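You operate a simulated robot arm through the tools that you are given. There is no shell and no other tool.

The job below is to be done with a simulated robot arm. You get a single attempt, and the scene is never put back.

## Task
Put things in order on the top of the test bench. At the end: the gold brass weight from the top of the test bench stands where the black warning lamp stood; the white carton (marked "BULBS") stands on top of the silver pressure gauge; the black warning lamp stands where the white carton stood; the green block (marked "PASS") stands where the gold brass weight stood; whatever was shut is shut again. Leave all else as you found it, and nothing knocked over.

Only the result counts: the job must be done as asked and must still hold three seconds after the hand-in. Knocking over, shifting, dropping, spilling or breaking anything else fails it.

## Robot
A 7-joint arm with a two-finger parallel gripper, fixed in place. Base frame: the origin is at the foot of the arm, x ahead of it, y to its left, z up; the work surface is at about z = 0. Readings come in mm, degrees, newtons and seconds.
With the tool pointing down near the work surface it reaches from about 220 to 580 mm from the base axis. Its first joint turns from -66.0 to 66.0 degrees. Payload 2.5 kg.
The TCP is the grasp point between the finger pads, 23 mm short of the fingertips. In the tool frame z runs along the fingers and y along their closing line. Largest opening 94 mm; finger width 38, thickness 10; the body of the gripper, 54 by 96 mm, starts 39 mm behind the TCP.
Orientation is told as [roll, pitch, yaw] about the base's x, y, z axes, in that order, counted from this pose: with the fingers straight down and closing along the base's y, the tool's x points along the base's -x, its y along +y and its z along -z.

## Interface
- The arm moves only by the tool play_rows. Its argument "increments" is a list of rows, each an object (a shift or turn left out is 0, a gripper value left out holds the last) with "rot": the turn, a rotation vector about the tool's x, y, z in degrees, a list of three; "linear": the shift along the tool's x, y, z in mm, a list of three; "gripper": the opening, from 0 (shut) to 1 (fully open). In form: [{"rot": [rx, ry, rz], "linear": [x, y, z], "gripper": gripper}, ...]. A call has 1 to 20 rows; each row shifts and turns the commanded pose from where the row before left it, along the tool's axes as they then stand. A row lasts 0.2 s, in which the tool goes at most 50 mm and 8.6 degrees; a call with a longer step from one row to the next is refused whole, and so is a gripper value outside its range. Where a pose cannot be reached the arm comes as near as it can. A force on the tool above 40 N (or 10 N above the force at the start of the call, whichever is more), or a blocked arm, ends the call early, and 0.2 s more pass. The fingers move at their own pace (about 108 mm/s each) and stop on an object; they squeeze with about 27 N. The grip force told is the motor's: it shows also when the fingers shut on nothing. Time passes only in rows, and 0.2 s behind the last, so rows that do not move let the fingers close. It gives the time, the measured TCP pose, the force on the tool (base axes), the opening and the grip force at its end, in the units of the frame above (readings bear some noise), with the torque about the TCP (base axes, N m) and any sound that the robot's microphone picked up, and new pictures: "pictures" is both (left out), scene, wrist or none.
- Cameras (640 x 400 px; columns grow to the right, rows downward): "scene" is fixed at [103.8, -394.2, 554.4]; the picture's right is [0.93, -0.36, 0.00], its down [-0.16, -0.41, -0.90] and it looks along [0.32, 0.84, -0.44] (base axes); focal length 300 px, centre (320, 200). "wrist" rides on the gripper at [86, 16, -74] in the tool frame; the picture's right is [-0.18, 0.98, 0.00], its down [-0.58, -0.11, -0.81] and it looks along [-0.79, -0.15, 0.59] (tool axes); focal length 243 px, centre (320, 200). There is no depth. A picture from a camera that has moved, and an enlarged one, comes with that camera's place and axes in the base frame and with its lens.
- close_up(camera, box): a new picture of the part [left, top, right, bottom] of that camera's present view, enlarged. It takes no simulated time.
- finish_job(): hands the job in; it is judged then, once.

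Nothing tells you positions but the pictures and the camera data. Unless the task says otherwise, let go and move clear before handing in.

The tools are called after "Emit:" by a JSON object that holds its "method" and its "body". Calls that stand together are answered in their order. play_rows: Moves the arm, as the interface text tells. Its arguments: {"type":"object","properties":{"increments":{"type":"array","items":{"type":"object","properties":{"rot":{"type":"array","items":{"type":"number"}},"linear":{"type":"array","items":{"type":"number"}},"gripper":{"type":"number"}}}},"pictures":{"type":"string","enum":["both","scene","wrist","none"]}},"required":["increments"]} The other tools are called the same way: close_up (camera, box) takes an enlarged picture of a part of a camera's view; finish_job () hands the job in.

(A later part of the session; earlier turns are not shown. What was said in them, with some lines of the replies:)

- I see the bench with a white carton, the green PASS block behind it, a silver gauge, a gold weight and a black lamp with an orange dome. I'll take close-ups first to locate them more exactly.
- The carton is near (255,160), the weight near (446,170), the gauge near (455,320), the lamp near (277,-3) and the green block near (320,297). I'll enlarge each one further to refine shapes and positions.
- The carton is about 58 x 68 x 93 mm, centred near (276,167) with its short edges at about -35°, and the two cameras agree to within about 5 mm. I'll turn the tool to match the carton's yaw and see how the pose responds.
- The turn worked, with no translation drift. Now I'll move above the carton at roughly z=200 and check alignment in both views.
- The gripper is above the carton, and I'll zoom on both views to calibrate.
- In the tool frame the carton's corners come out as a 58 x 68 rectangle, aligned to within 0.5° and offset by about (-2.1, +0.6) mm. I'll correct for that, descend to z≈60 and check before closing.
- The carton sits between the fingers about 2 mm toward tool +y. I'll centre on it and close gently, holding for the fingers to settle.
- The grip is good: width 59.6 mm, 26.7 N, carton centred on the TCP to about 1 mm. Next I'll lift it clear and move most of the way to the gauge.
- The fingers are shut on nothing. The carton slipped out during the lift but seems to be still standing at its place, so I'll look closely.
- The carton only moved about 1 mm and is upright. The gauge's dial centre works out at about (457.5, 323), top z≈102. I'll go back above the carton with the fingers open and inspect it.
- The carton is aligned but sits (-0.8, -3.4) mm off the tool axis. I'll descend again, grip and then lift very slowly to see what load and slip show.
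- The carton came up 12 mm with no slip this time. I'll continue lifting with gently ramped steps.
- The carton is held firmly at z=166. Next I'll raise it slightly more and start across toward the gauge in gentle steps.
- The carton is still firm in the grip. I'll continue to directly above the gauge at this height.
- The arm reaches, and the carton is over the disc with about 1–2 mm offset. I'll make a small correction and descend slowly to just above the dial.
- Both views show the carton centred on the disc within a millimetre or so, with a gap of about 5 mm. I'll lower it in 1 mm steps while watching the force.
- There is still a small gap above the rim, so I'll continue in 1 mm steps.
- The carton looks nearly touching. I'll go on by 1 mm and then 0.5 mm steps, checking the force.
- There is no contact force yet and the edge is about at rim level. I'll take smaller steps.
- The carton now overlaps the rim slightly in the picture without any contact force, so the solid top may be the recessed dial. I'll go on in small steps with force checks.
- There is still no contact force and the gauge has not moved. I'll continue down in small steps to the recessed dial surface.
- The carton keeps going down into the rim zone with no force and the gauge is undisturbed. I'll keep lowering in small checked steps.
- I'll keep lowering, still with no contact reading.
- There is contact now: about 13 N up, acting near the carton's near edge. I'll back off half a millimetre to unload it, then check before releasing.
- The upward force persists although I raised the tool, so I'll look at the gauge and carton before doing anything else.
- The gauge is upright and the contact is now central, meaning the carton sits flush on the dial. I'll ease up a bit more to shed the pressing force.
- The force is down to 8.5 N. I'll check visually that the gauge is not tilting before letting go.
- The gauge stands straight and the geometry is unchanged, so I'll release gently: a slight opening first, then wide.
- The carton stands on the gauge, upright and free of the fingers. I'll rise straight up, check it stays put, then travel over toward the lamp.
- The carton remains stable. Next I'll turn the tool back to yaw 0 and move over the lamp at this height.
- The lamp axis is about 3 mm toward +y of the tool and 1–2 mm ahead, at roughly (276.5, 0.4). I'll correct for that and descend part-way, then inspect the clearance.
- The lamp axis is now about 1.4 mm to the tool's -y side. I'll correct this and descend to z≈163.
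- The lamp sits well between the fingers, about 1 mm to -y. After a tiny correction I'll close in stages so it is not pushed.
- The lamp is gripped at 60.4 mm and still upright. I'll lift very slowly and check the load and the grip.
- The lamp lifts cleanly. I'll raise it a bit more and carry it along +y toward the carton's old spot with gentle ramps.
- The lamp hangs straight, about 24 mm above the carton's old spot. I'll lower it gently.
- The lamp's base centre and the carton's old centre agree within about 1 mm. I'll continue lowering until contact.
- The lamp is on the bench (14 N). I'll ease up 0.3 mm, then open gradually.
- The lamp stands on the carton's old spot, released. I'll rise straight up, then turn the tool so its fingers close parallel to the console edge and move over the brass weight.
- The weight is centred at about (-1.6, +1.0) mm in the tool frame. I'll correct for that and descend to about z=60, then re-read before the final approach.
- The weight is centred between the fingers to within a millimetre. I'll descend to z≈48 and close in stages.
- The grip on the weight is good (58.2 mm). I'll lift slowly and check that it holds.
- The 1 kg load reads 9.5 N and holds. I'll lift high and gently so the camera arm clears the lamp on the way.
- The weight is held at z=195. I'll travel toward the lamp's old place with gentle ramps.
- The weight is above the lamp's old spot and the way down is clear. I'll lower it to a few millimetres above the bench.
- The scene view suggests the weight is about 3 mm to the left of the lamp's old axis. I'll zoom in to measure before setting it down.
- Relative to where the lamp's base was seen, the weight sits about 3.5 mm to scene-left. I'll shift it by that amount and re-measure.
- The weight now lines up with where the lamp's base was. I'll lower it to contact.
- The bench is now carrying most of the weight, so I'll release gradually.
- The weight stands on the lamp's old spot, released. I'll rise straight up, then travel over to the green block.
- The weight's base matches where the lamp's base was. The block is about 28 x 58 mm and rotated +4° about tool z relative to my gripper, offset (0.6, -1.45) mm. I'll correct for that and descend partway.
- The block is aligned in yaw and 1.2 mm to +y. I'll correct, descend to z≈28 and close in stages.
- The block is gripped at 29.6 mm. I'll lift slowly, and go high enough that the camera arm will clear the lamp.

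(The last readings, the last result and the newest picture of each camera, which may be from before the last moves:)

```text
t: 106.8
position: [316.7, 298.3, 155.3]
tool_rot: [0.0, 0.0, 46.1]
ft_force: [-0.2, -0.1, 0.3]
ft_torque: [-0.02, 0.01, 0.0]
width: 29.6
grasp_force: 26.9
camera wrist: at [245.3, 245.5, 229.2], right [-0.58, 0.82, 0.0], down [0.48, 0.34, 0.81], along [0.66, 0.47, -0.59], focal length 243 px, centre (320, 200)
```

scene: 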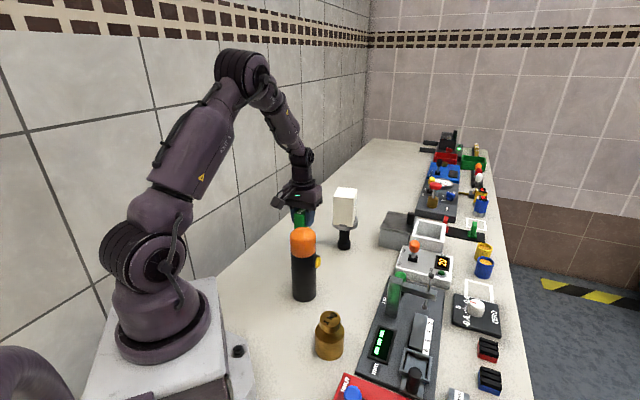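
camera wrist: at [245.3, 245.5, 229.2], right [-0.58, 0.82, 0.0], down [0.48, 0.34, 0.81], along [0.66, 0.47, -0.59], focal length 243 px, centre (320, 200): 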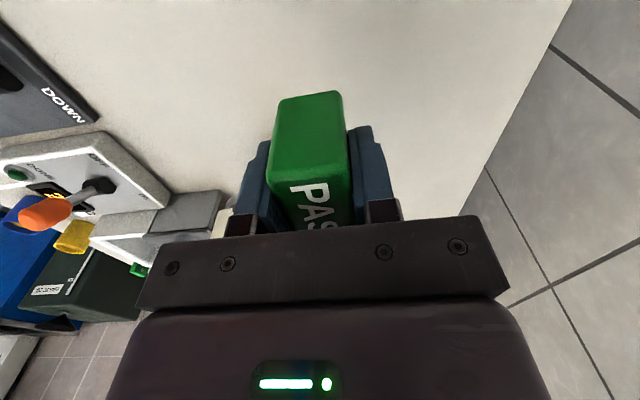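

The block holds well. I'll raise it some more and carry it over to the weight's old spot.

Emit:
{"method": "play_rows", "body": {"increments": [{"linear": [0, 0, -3]}, {"linear": [0, 0, -6]}, {"linear": [0, 0, -8]}, {"linear": [0, 0, -8]}, {"linear": [0, 0, -8]}, {"linear": [0, 0, -6]}, {"linear": [0, 0, -4]}, {"linear": [0, 0, -2]}, {"linear": [0.1, -2, 0]}, {"linear": [0.1, -4, 0]}, {"linear": [0.1, -6, 0]}, {"linear": [0.1, -8, 0]}, {"linear": [0.2, -10, 0]}, {"linear": [0.2, -12, 0]}, {"linear": [0.2, -12, 0]}, {"linear": [0.2, -12, 0]}, {"linear": [0.2, -10, 0]}, {"linear": [0.1, -8, 0]}, {"linear": [0.0, -4, 0]}, {"linear": [0.0, -2, 0]}], "pictures": "scene"}}

Emit:
{"method": "play_rows", "body": {"increments": [{"linear": [0.1, -2, 0]}, {"linear": [0.1, -4, 0]}, {"linear": [0.1, -6, 0]}, {"linear": [0.1, -8, 0]}, {"linear": [0.2, -10, 0]}, {"linear": [0.2, -12, 0]}, {"linear": [0.2, -12, 0]}, {"linear": [0.2, -12, 0]}, {"linear": [0.2, -10, 0]}, {"linear": [0.1, -8, 0]}, {"linear": [0.1, -4, 0]}, {"linear": [0.0, -3.4, 0]}, {"linear": [0, 0, 0]}], "pictures": "both"}}

```text
t: 111.0
position: [380.8, 233.0, 199.1]
tool_rot: [0.0, 0.0, 45.9]
ft_force: [0.1, -0.2, -0.3]
ft_torque: [0.02, -0.01, -0.02]
width: 29.6
grasp_force: 26.9
```

scene: 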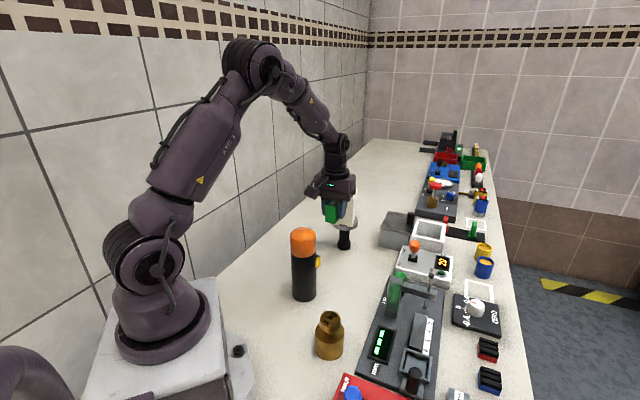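

```text
t: 113.8
position: [447.0, 168.3, 200.2]
tool_rot: [0.1, 0.0, 46.0]
ft_force: [-0.7, -0.2, -0.6]
ft_torque: [0.01, 0.01, -0.01]
width: 29.6
grasp_force: 27.3
camera wrist: at [375.0, 116.7, 274.9], right [-0.58, 0.82, 0.0], down [0.48, 0.34, 0.81], along [0.66, 0.47, -0.59], focal length 243 px, centre (320, 200)
```

scene: 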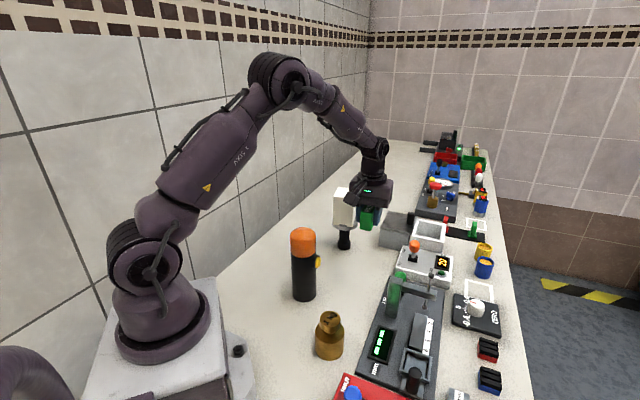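
wrist: 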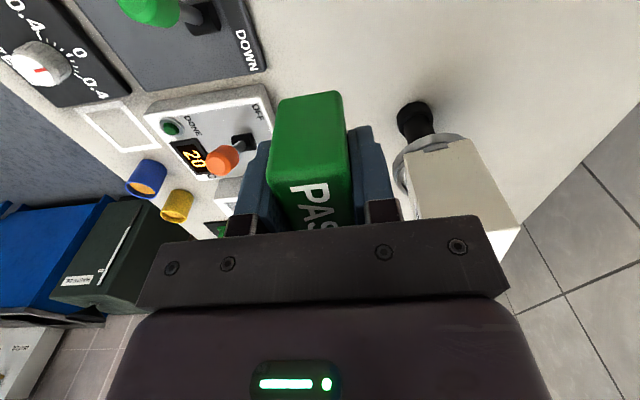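

The block is above the weight's old spot. I'll lower it gently.

Emit:
{"method": "play_rows", "body": {"increments": [{"linear": [0, 0, 3]}, {"linear": [0, 0, 5]}, {"linear": [0, 0, 7]}, {"linear": [0, 0, 8]}, {"linear": [0, 0, 8]}, {"linear": [0, 0, 8]}, {"linear": [0, 0, 8]}, {"linear": [0, 0, 8]}, {"linear": [0, 0, 8]}, {"linear": [0, 0, 8]}, {"linear": [0, 0, 8]}, {"linear": [0, 0, 8]}, {"linear": [0, 0, 8]}, {"linear": [0, 0, 8]}, {"linear": [0, 0, 8]}, {"linear": [0, 0, 8]}, {"linear": [0, 0, 8]}, {"linear": [0, 0, 6]}, {"linear": [0, 0, 4]}, {"linear": [0, 0, 2]}], "pictures": "none"}}

Emit:
{"method": "play_rows", "body": {"increments": [{"linear": [0, 0, 3]}, {"linear": [0, 0, 5]}, {"linear": [0, 0, 6]}, {"linear": [0, 0, 5]}, {"linear": [0, 0, 3]}, {"linear": [0, 0, 1]}, {"linear": [0, 0, 0]}], "pictures": "both"}}

Emit:
{"method": "close_up", "body": {"camera": "scene", "box": [345, 240, 385, 290]}}

```text
t: 118.0
position: [445.5, 167.8, 61.0]
tool_rot: [0.0, 0.1, 46.1]
ft_force: [0.2, 0.2, -0.1]
ft_torque: [-0.01, 0.01, 0.03]
width: 29.6
grasp_force: 27.2
```

```text
t: 119.6
position: [445.2, 169.2, 38.5]
tool_rot: [-0.1, 0.0, 46.0]
ft_force: [-0.8, 0.0, -0.8]
ft_torque: [0.0, -0.01, 0.0]
width: 29.5
grasp_force: 27.5
camera wrist: at [374.2, 116.7, 112.6], right [-0.58, 0.82, 0.0], down [0.48, 0.34, 0.81], along [0.66, 0.47, -0.59], focal length 243 px, centre (320, 200)
```

scene: 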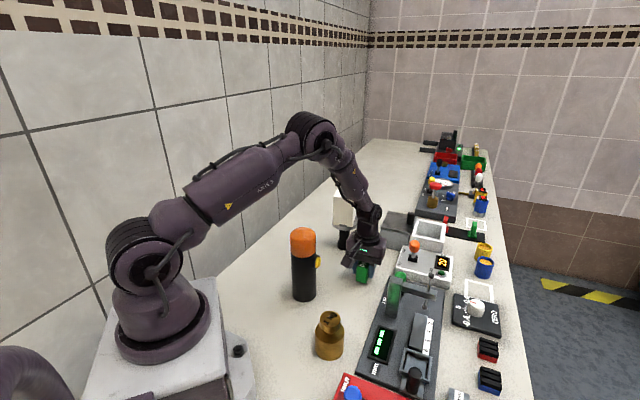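
wrist: 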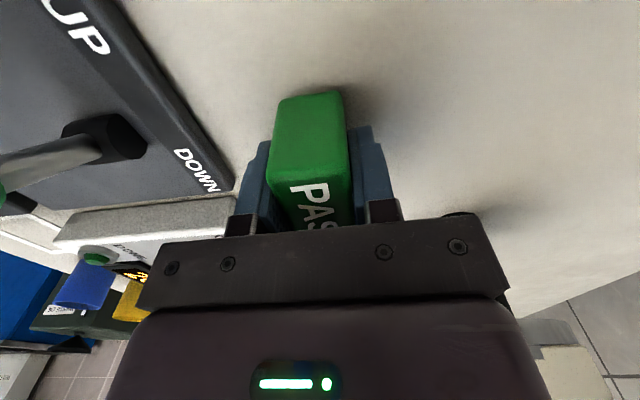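

```text
8.00 times, centred on (365, 265) of scene
camera zoom: at [103.8, -394.2, 554.4], right [0.93, -0.36, 0.0], down [-0.16, -0.41, -0.9], along [0.32, 0.84, -0.44], focal length 2399 px, centre (-40, -320)
```

zoom: 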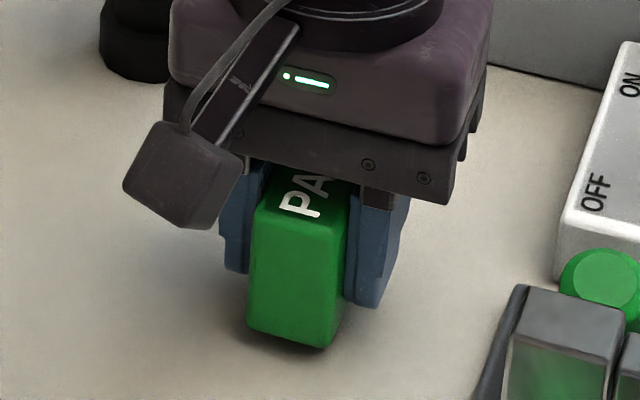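

Position readings and the scene view agree with the weight's old centre to within about 1–2 mm. I'll lower it to contact.

Emit:
{"method": "play_rows", "body": {"increments": [{"linear": [0, 0, 2]}, {"linear": [0, 0, 2.5]}, {"linear": [0, 0, 1.5]}, {"linear": [0, 0, 0.8]}, {"linear": [0, 0, 0]}], "pictures": "none"}}

Emit:
{"method": "play_rows", "body": {"increments": [{"linear": [0, 0, 0.5]}, {"linear": [0, 0, 0]}], "pictures": "none"}}

Emit:
{"method": "play_rows", "body": {"increments": [{"linear": [0, 0, 0.5]}, {"linear": [0, 0, 0]}], "pictures": "none"}}

```text
t: 120.8
position: [445.9, 168.3, 31.5]
tool_rot: [0.1, 0.0, 46.0]
ft_force: [0.8, 0.0, -0.5]
ft_torque: [-0.02, 0.02, 0.0]
width: 29.6
grasp_force: 27.0
```

```text
t: 121.4
position: [445.4, 168.5, 30.6]
tool_rot: [0.0, 0.0, 45.9]
ft_force: [0.6, 0.4, 0.1]
ft_torque: [-0.01, -0.04, -0.01]
width: 29.4
grasp_force: 26.9
```

```text
t: 122.0
position: [445.9, 168.7, 30.0]
tool_rot: [0.0, 0.0, 45.9]
ft_force: [-0.4, 0.5, -0.5]
ft_torque: [0.0, 0.04, 0.01]
width: 29.4
grasp_force: 27.3
```

Emit:
{"method": "play_rows", "body": {"increments": [{"linear": [0, 0, 0.4]}, {"linear": [0, 0, 0]}], "pictures": "none"}}

Emit:
{"method": "close_up", "body": {"camera": "scene", "box": [345, 240, 385, 290]}}

```text
t: 122.6
position: [444.8, 168.3, 29.7]
tool_rot: [-0.1, -0.1, 46.0]
ft_force: [0.2, -0.3, -0.3]
ft_torque: [0.04, 0.0, 0.03]
width: 29.4
grasp_force: 26.6
```

```text
8.00 times, centred on (365, 265) of scene
camera zoom: at [103.8, -394.2, 554.4], right [0.93, -0.36, 0.0], down [-0.16, -0.41, -0.9], along [0.32, 0.84, -0.44], focal length 2399 px, centre (-40, -320)
```

zoom: 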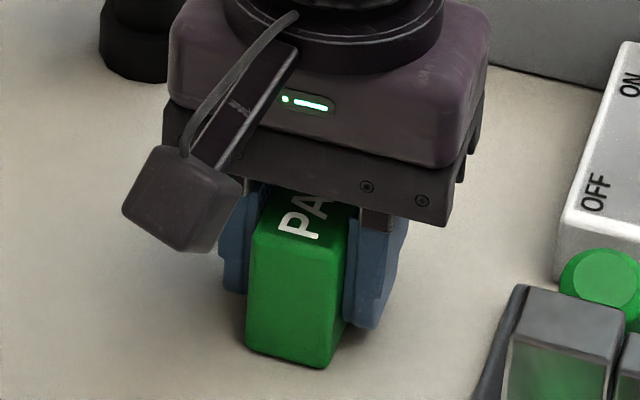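

I'm still about touching with no clear force. I'll take tiny further steps until contact registers.

Emit:
{"method": "play_rows", "body": {"increments": [{"linear": [0, 0, 0.3]}, {"linear": [0, 0, 0]}], "pictures": "none"}}

Emit:
{"method": "play_rows", "body": {"increments": [{"linear": [0, 0, 0.2]}, {"linear": [0, 0, 0]}], "pictures": "none"}}

```text
t: 123.2
position: [445.4, 167.6, 29.3]
tool_rot: [0.0, -0.1, 46.0]
ft_force: [-1.1, -1.1, 5.0]
ft_torque: [-0.06, 0.06, -0.02]
width: 29.5
grasp_force: 27.3
```

```text
t: 123.8
position: [446.1, 168.3, 29.8]
tool_rot: [0.1, 0.1, 46.0]
ft_force: [-1.6, -3.0, 10.7]
ft_torque: [-0.12, 0.11, -0.03]
width: 29.4
grasp_force: 26.9
```

The block is in contact with the bench. I'll ease up slightly and release by opening the fingers only partly.

Emit:
{"method": "play_rows", "body": {"increments": [{"linear": [0, 0, -0.2]}, {"gripper": 0.33}, {"gripper": 0.35}, {"gripper": 0.38}, {"gripper": 0.42}, {"gripper": 0.5}, {"gripper": 0.5}], "pictures": "both"}}

Emit:
{"method": "close_up", "body": {"camera": "scene", "box": [345, 240, 385, 290]}}

```text
t: 125.4
position: [446.3, 167.3, 29.9]
tool_rot: [0.0, 0.0, 46.0]
ft_force: [0.7, -0.6, 0.8]
ft_torque: [0.0, 0.0, -0.03]
width: 46.8
grasp_force: 0.0
camera wrist: at [374.3, 116.2, 104.2], right [-0.58, 0.82, 0.0], down [0.48, 0.34, 0.81], along [0.66, 0.47, -0.59], focal length 243 px, centre (320, 200)
```

scene: 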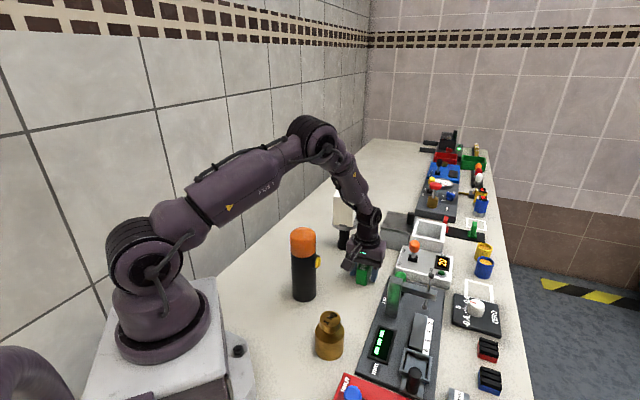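
wrist: 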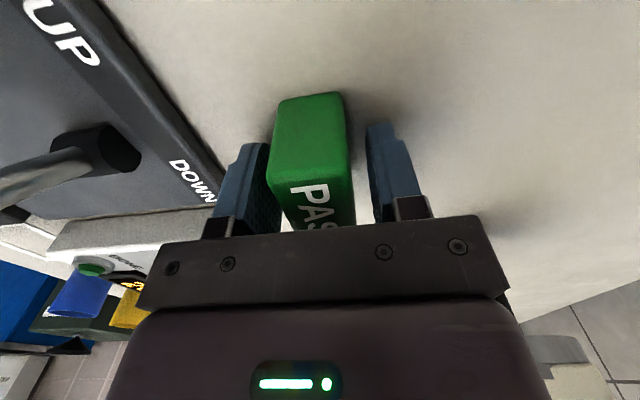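

```text
8.00 times, centred on (365, 265) of scene
camera zoom: at [103.8, -394.2, 554.4], right [0.93, -0.36, 0.0], down [-0.16, -0.41, -0.9], along [0.32, 0.84, -0.44], focal length 2399 px, centre (-40, -320)
```

zoom: 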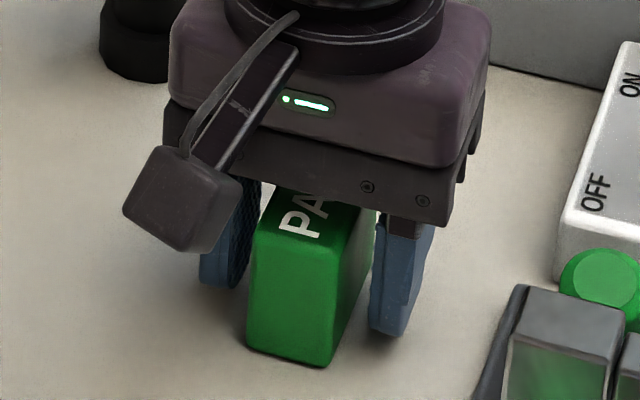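

The block is released and standing. I'll rise straight up and then move away to a clear position for a final look.

Emit:
{"method": "play_rows", "body": {"increments": [{"linear": [0, 0, -3]}, {"linear": [0, 0, -7]}, {"linear": [0, 0, -15]}, {"linear": [0, 0, -25]}, {"linear": [0, 0, -40]}, {"linear": [0, 0, -45]}, {"linear": [0, 0, -45]}, {"linear": [0, 0, -45]}, {"linear": [0, 0, -45]}, {"linear": [0, 0, -45]}, {"linear": [0, 0, -45]}, {"linear": [40, 20, 0]}, {"linear": [40, 20, 0]}, {"linear": [30, 20, 0]}, {"linear": [0, 0, 0]}], "pictures": "both"}}

Emit:
{"method": "close_up", "body": {"camera": "scene", "box": [270, 180, 410, 370]}}

Emit:
{"method": "close_up", "body": {"camera": "scene", "box": [360, 130, 520, 290]}}

Emit:
{"method": "close_up", "body": {"camera": "scene", "box": [325, 180, 365, 255]}}

Emit:
{"method": "close_up", "body": {"camera": "scene", "box": [345, 240, 385, 290]}}

```text
t: 128.6
position: [325.9, 131.8, 388.6]
tool_rot: [0.0, 0.0, 46.1]
ft_force: [0.2, -0.3, 0.5]
ft_torque: [-0.04, -0.01, -0.03]
width: 47.2
grasp_force: 0.0
camera wrist: at [254.8, 80.2, 462.4], right [-0.58, 0.82, 0.0], down [0.48, 0.34, 0.81], along [0.66, 0.47, -0.59], focal length 243 px, centre (320, 200)
```

scene: 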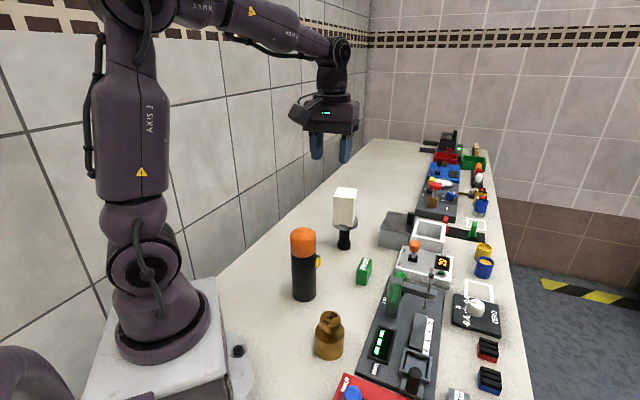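
wrist: 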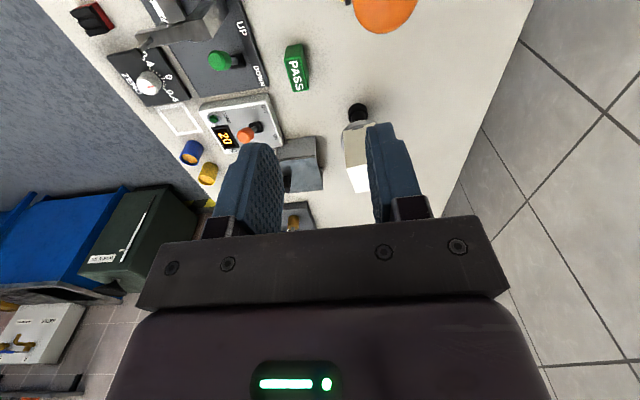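

```text
2.11 times, centred on (340, 275) of scene
camera zoom: at [103.8, -394.2, 554.4], right [0.93, -0.36, 0.0], down [-0.16, -0.41, -0.9], along [0.32, 0.84, -0.44], focal length 631 px, centre (278, 42)
```

zoom: 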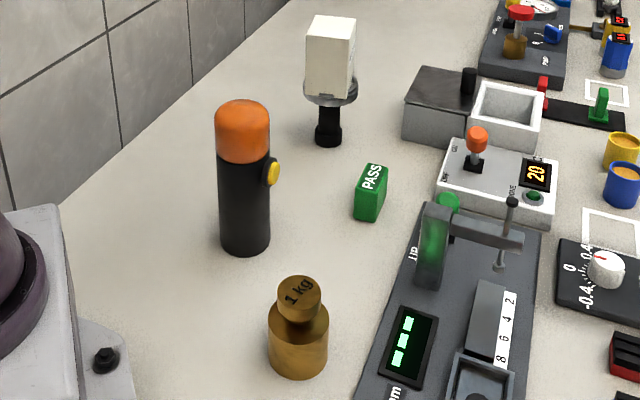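

```text
2.50 times, centred on (440, 210) of scene
camera zoom: at [103.8, -394.2, 554.4], right [0.93, -0.36, 0.0], down [-0.16, -0.41, -0.9], along [0.32, 0.84, -0.44], focal length 750 px, centre (20, 175)
```

zoom: 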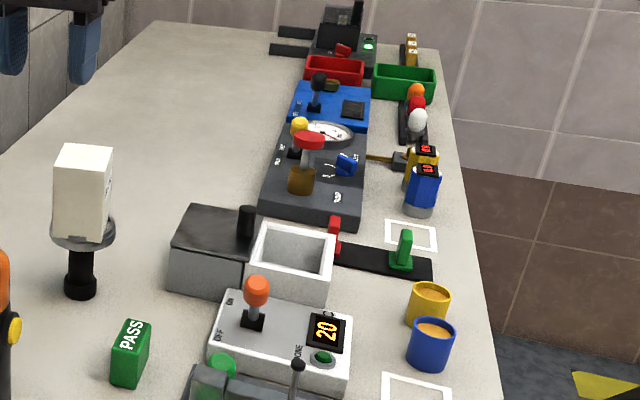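

```text
5.33 times, centred on (345, 218) of scene
camera zoom: at [103.8, -394.2, 554.4], right [0.93, -0.36, 0.0], down [-0.16, -0.41, -0.9], along [0.32, 0.84, -0.44], focal length 1599 px, centre (187, 107)
```

zoom: 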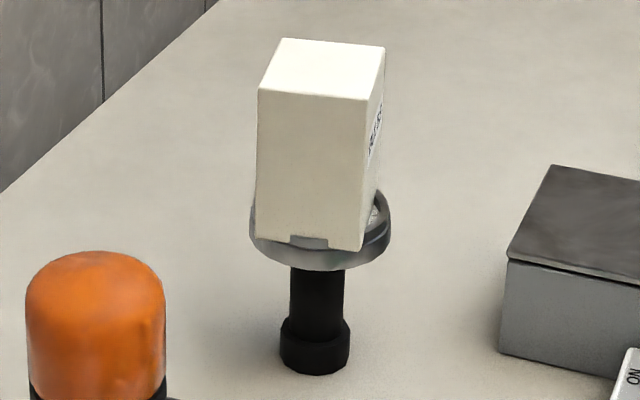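

```text
8.00 times, centred on (365, 265) of scene
camera zoom: at [103.8, -394.2, 554.4], right [0.93, -0.36, 0.0], down [-0.16, -0.41, -0.9], along [0.32, 0.84, -0.44], focal length 2399 px, centre (-40, -320)
```

zoom: 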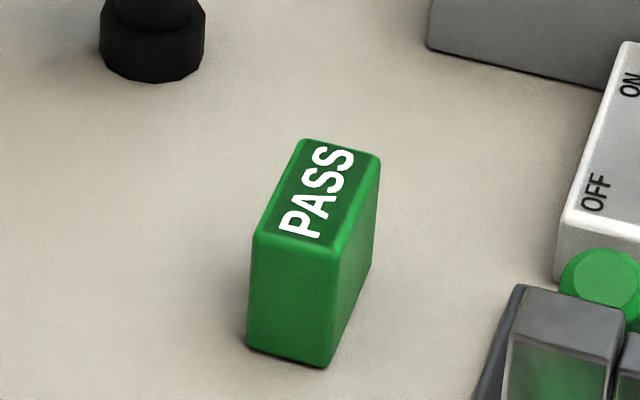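

Everything is in place. The carton stands on the gauge, the lamp is on the carton's old spot, the weight is on the lamp's old spot, and the PASS block is on the weight's old spot. The rest looks unchanged, nothing was opened, and the arm is clear, so I'm handing in.

Emit:
{"method": "finish_job", "body": {}}

```text
The job is handed in.
```

I've handed the job in with all four objects moved. In the last pictures everything was standing upright and the arm was clear.

| Object | Where it stands now | Accuracy |
|---|---|---|
| White carton ("BULBS") | On top of the silver pressure gauge | Within about 2 mm of the centre of the dial |
| Black warning lamp | Where the carton stood | Within about 1–2 mm |
| Gold brass weight | Where the lamp stood | Within about 1–2 mm |
| Green block ("PASS") | Where the weight stood | Within about 2 mm |

- **First lift of the carton:** it slipped out of the fingers and stayed standing about 1–2 mm from its place. I gripped it again and lifted it slowly, and it held. The lamp was placed using the carton's original position.
- **How the carton sits:** in the pictures its bottom edge is about 6 mm below the rim of the gauge. The force readings showed firm contact there. It stayed upright after I let go, and the gauge did not move.
- **The rest of the bench:** I opened nothing, and I saw no change to anything else in the pictures.
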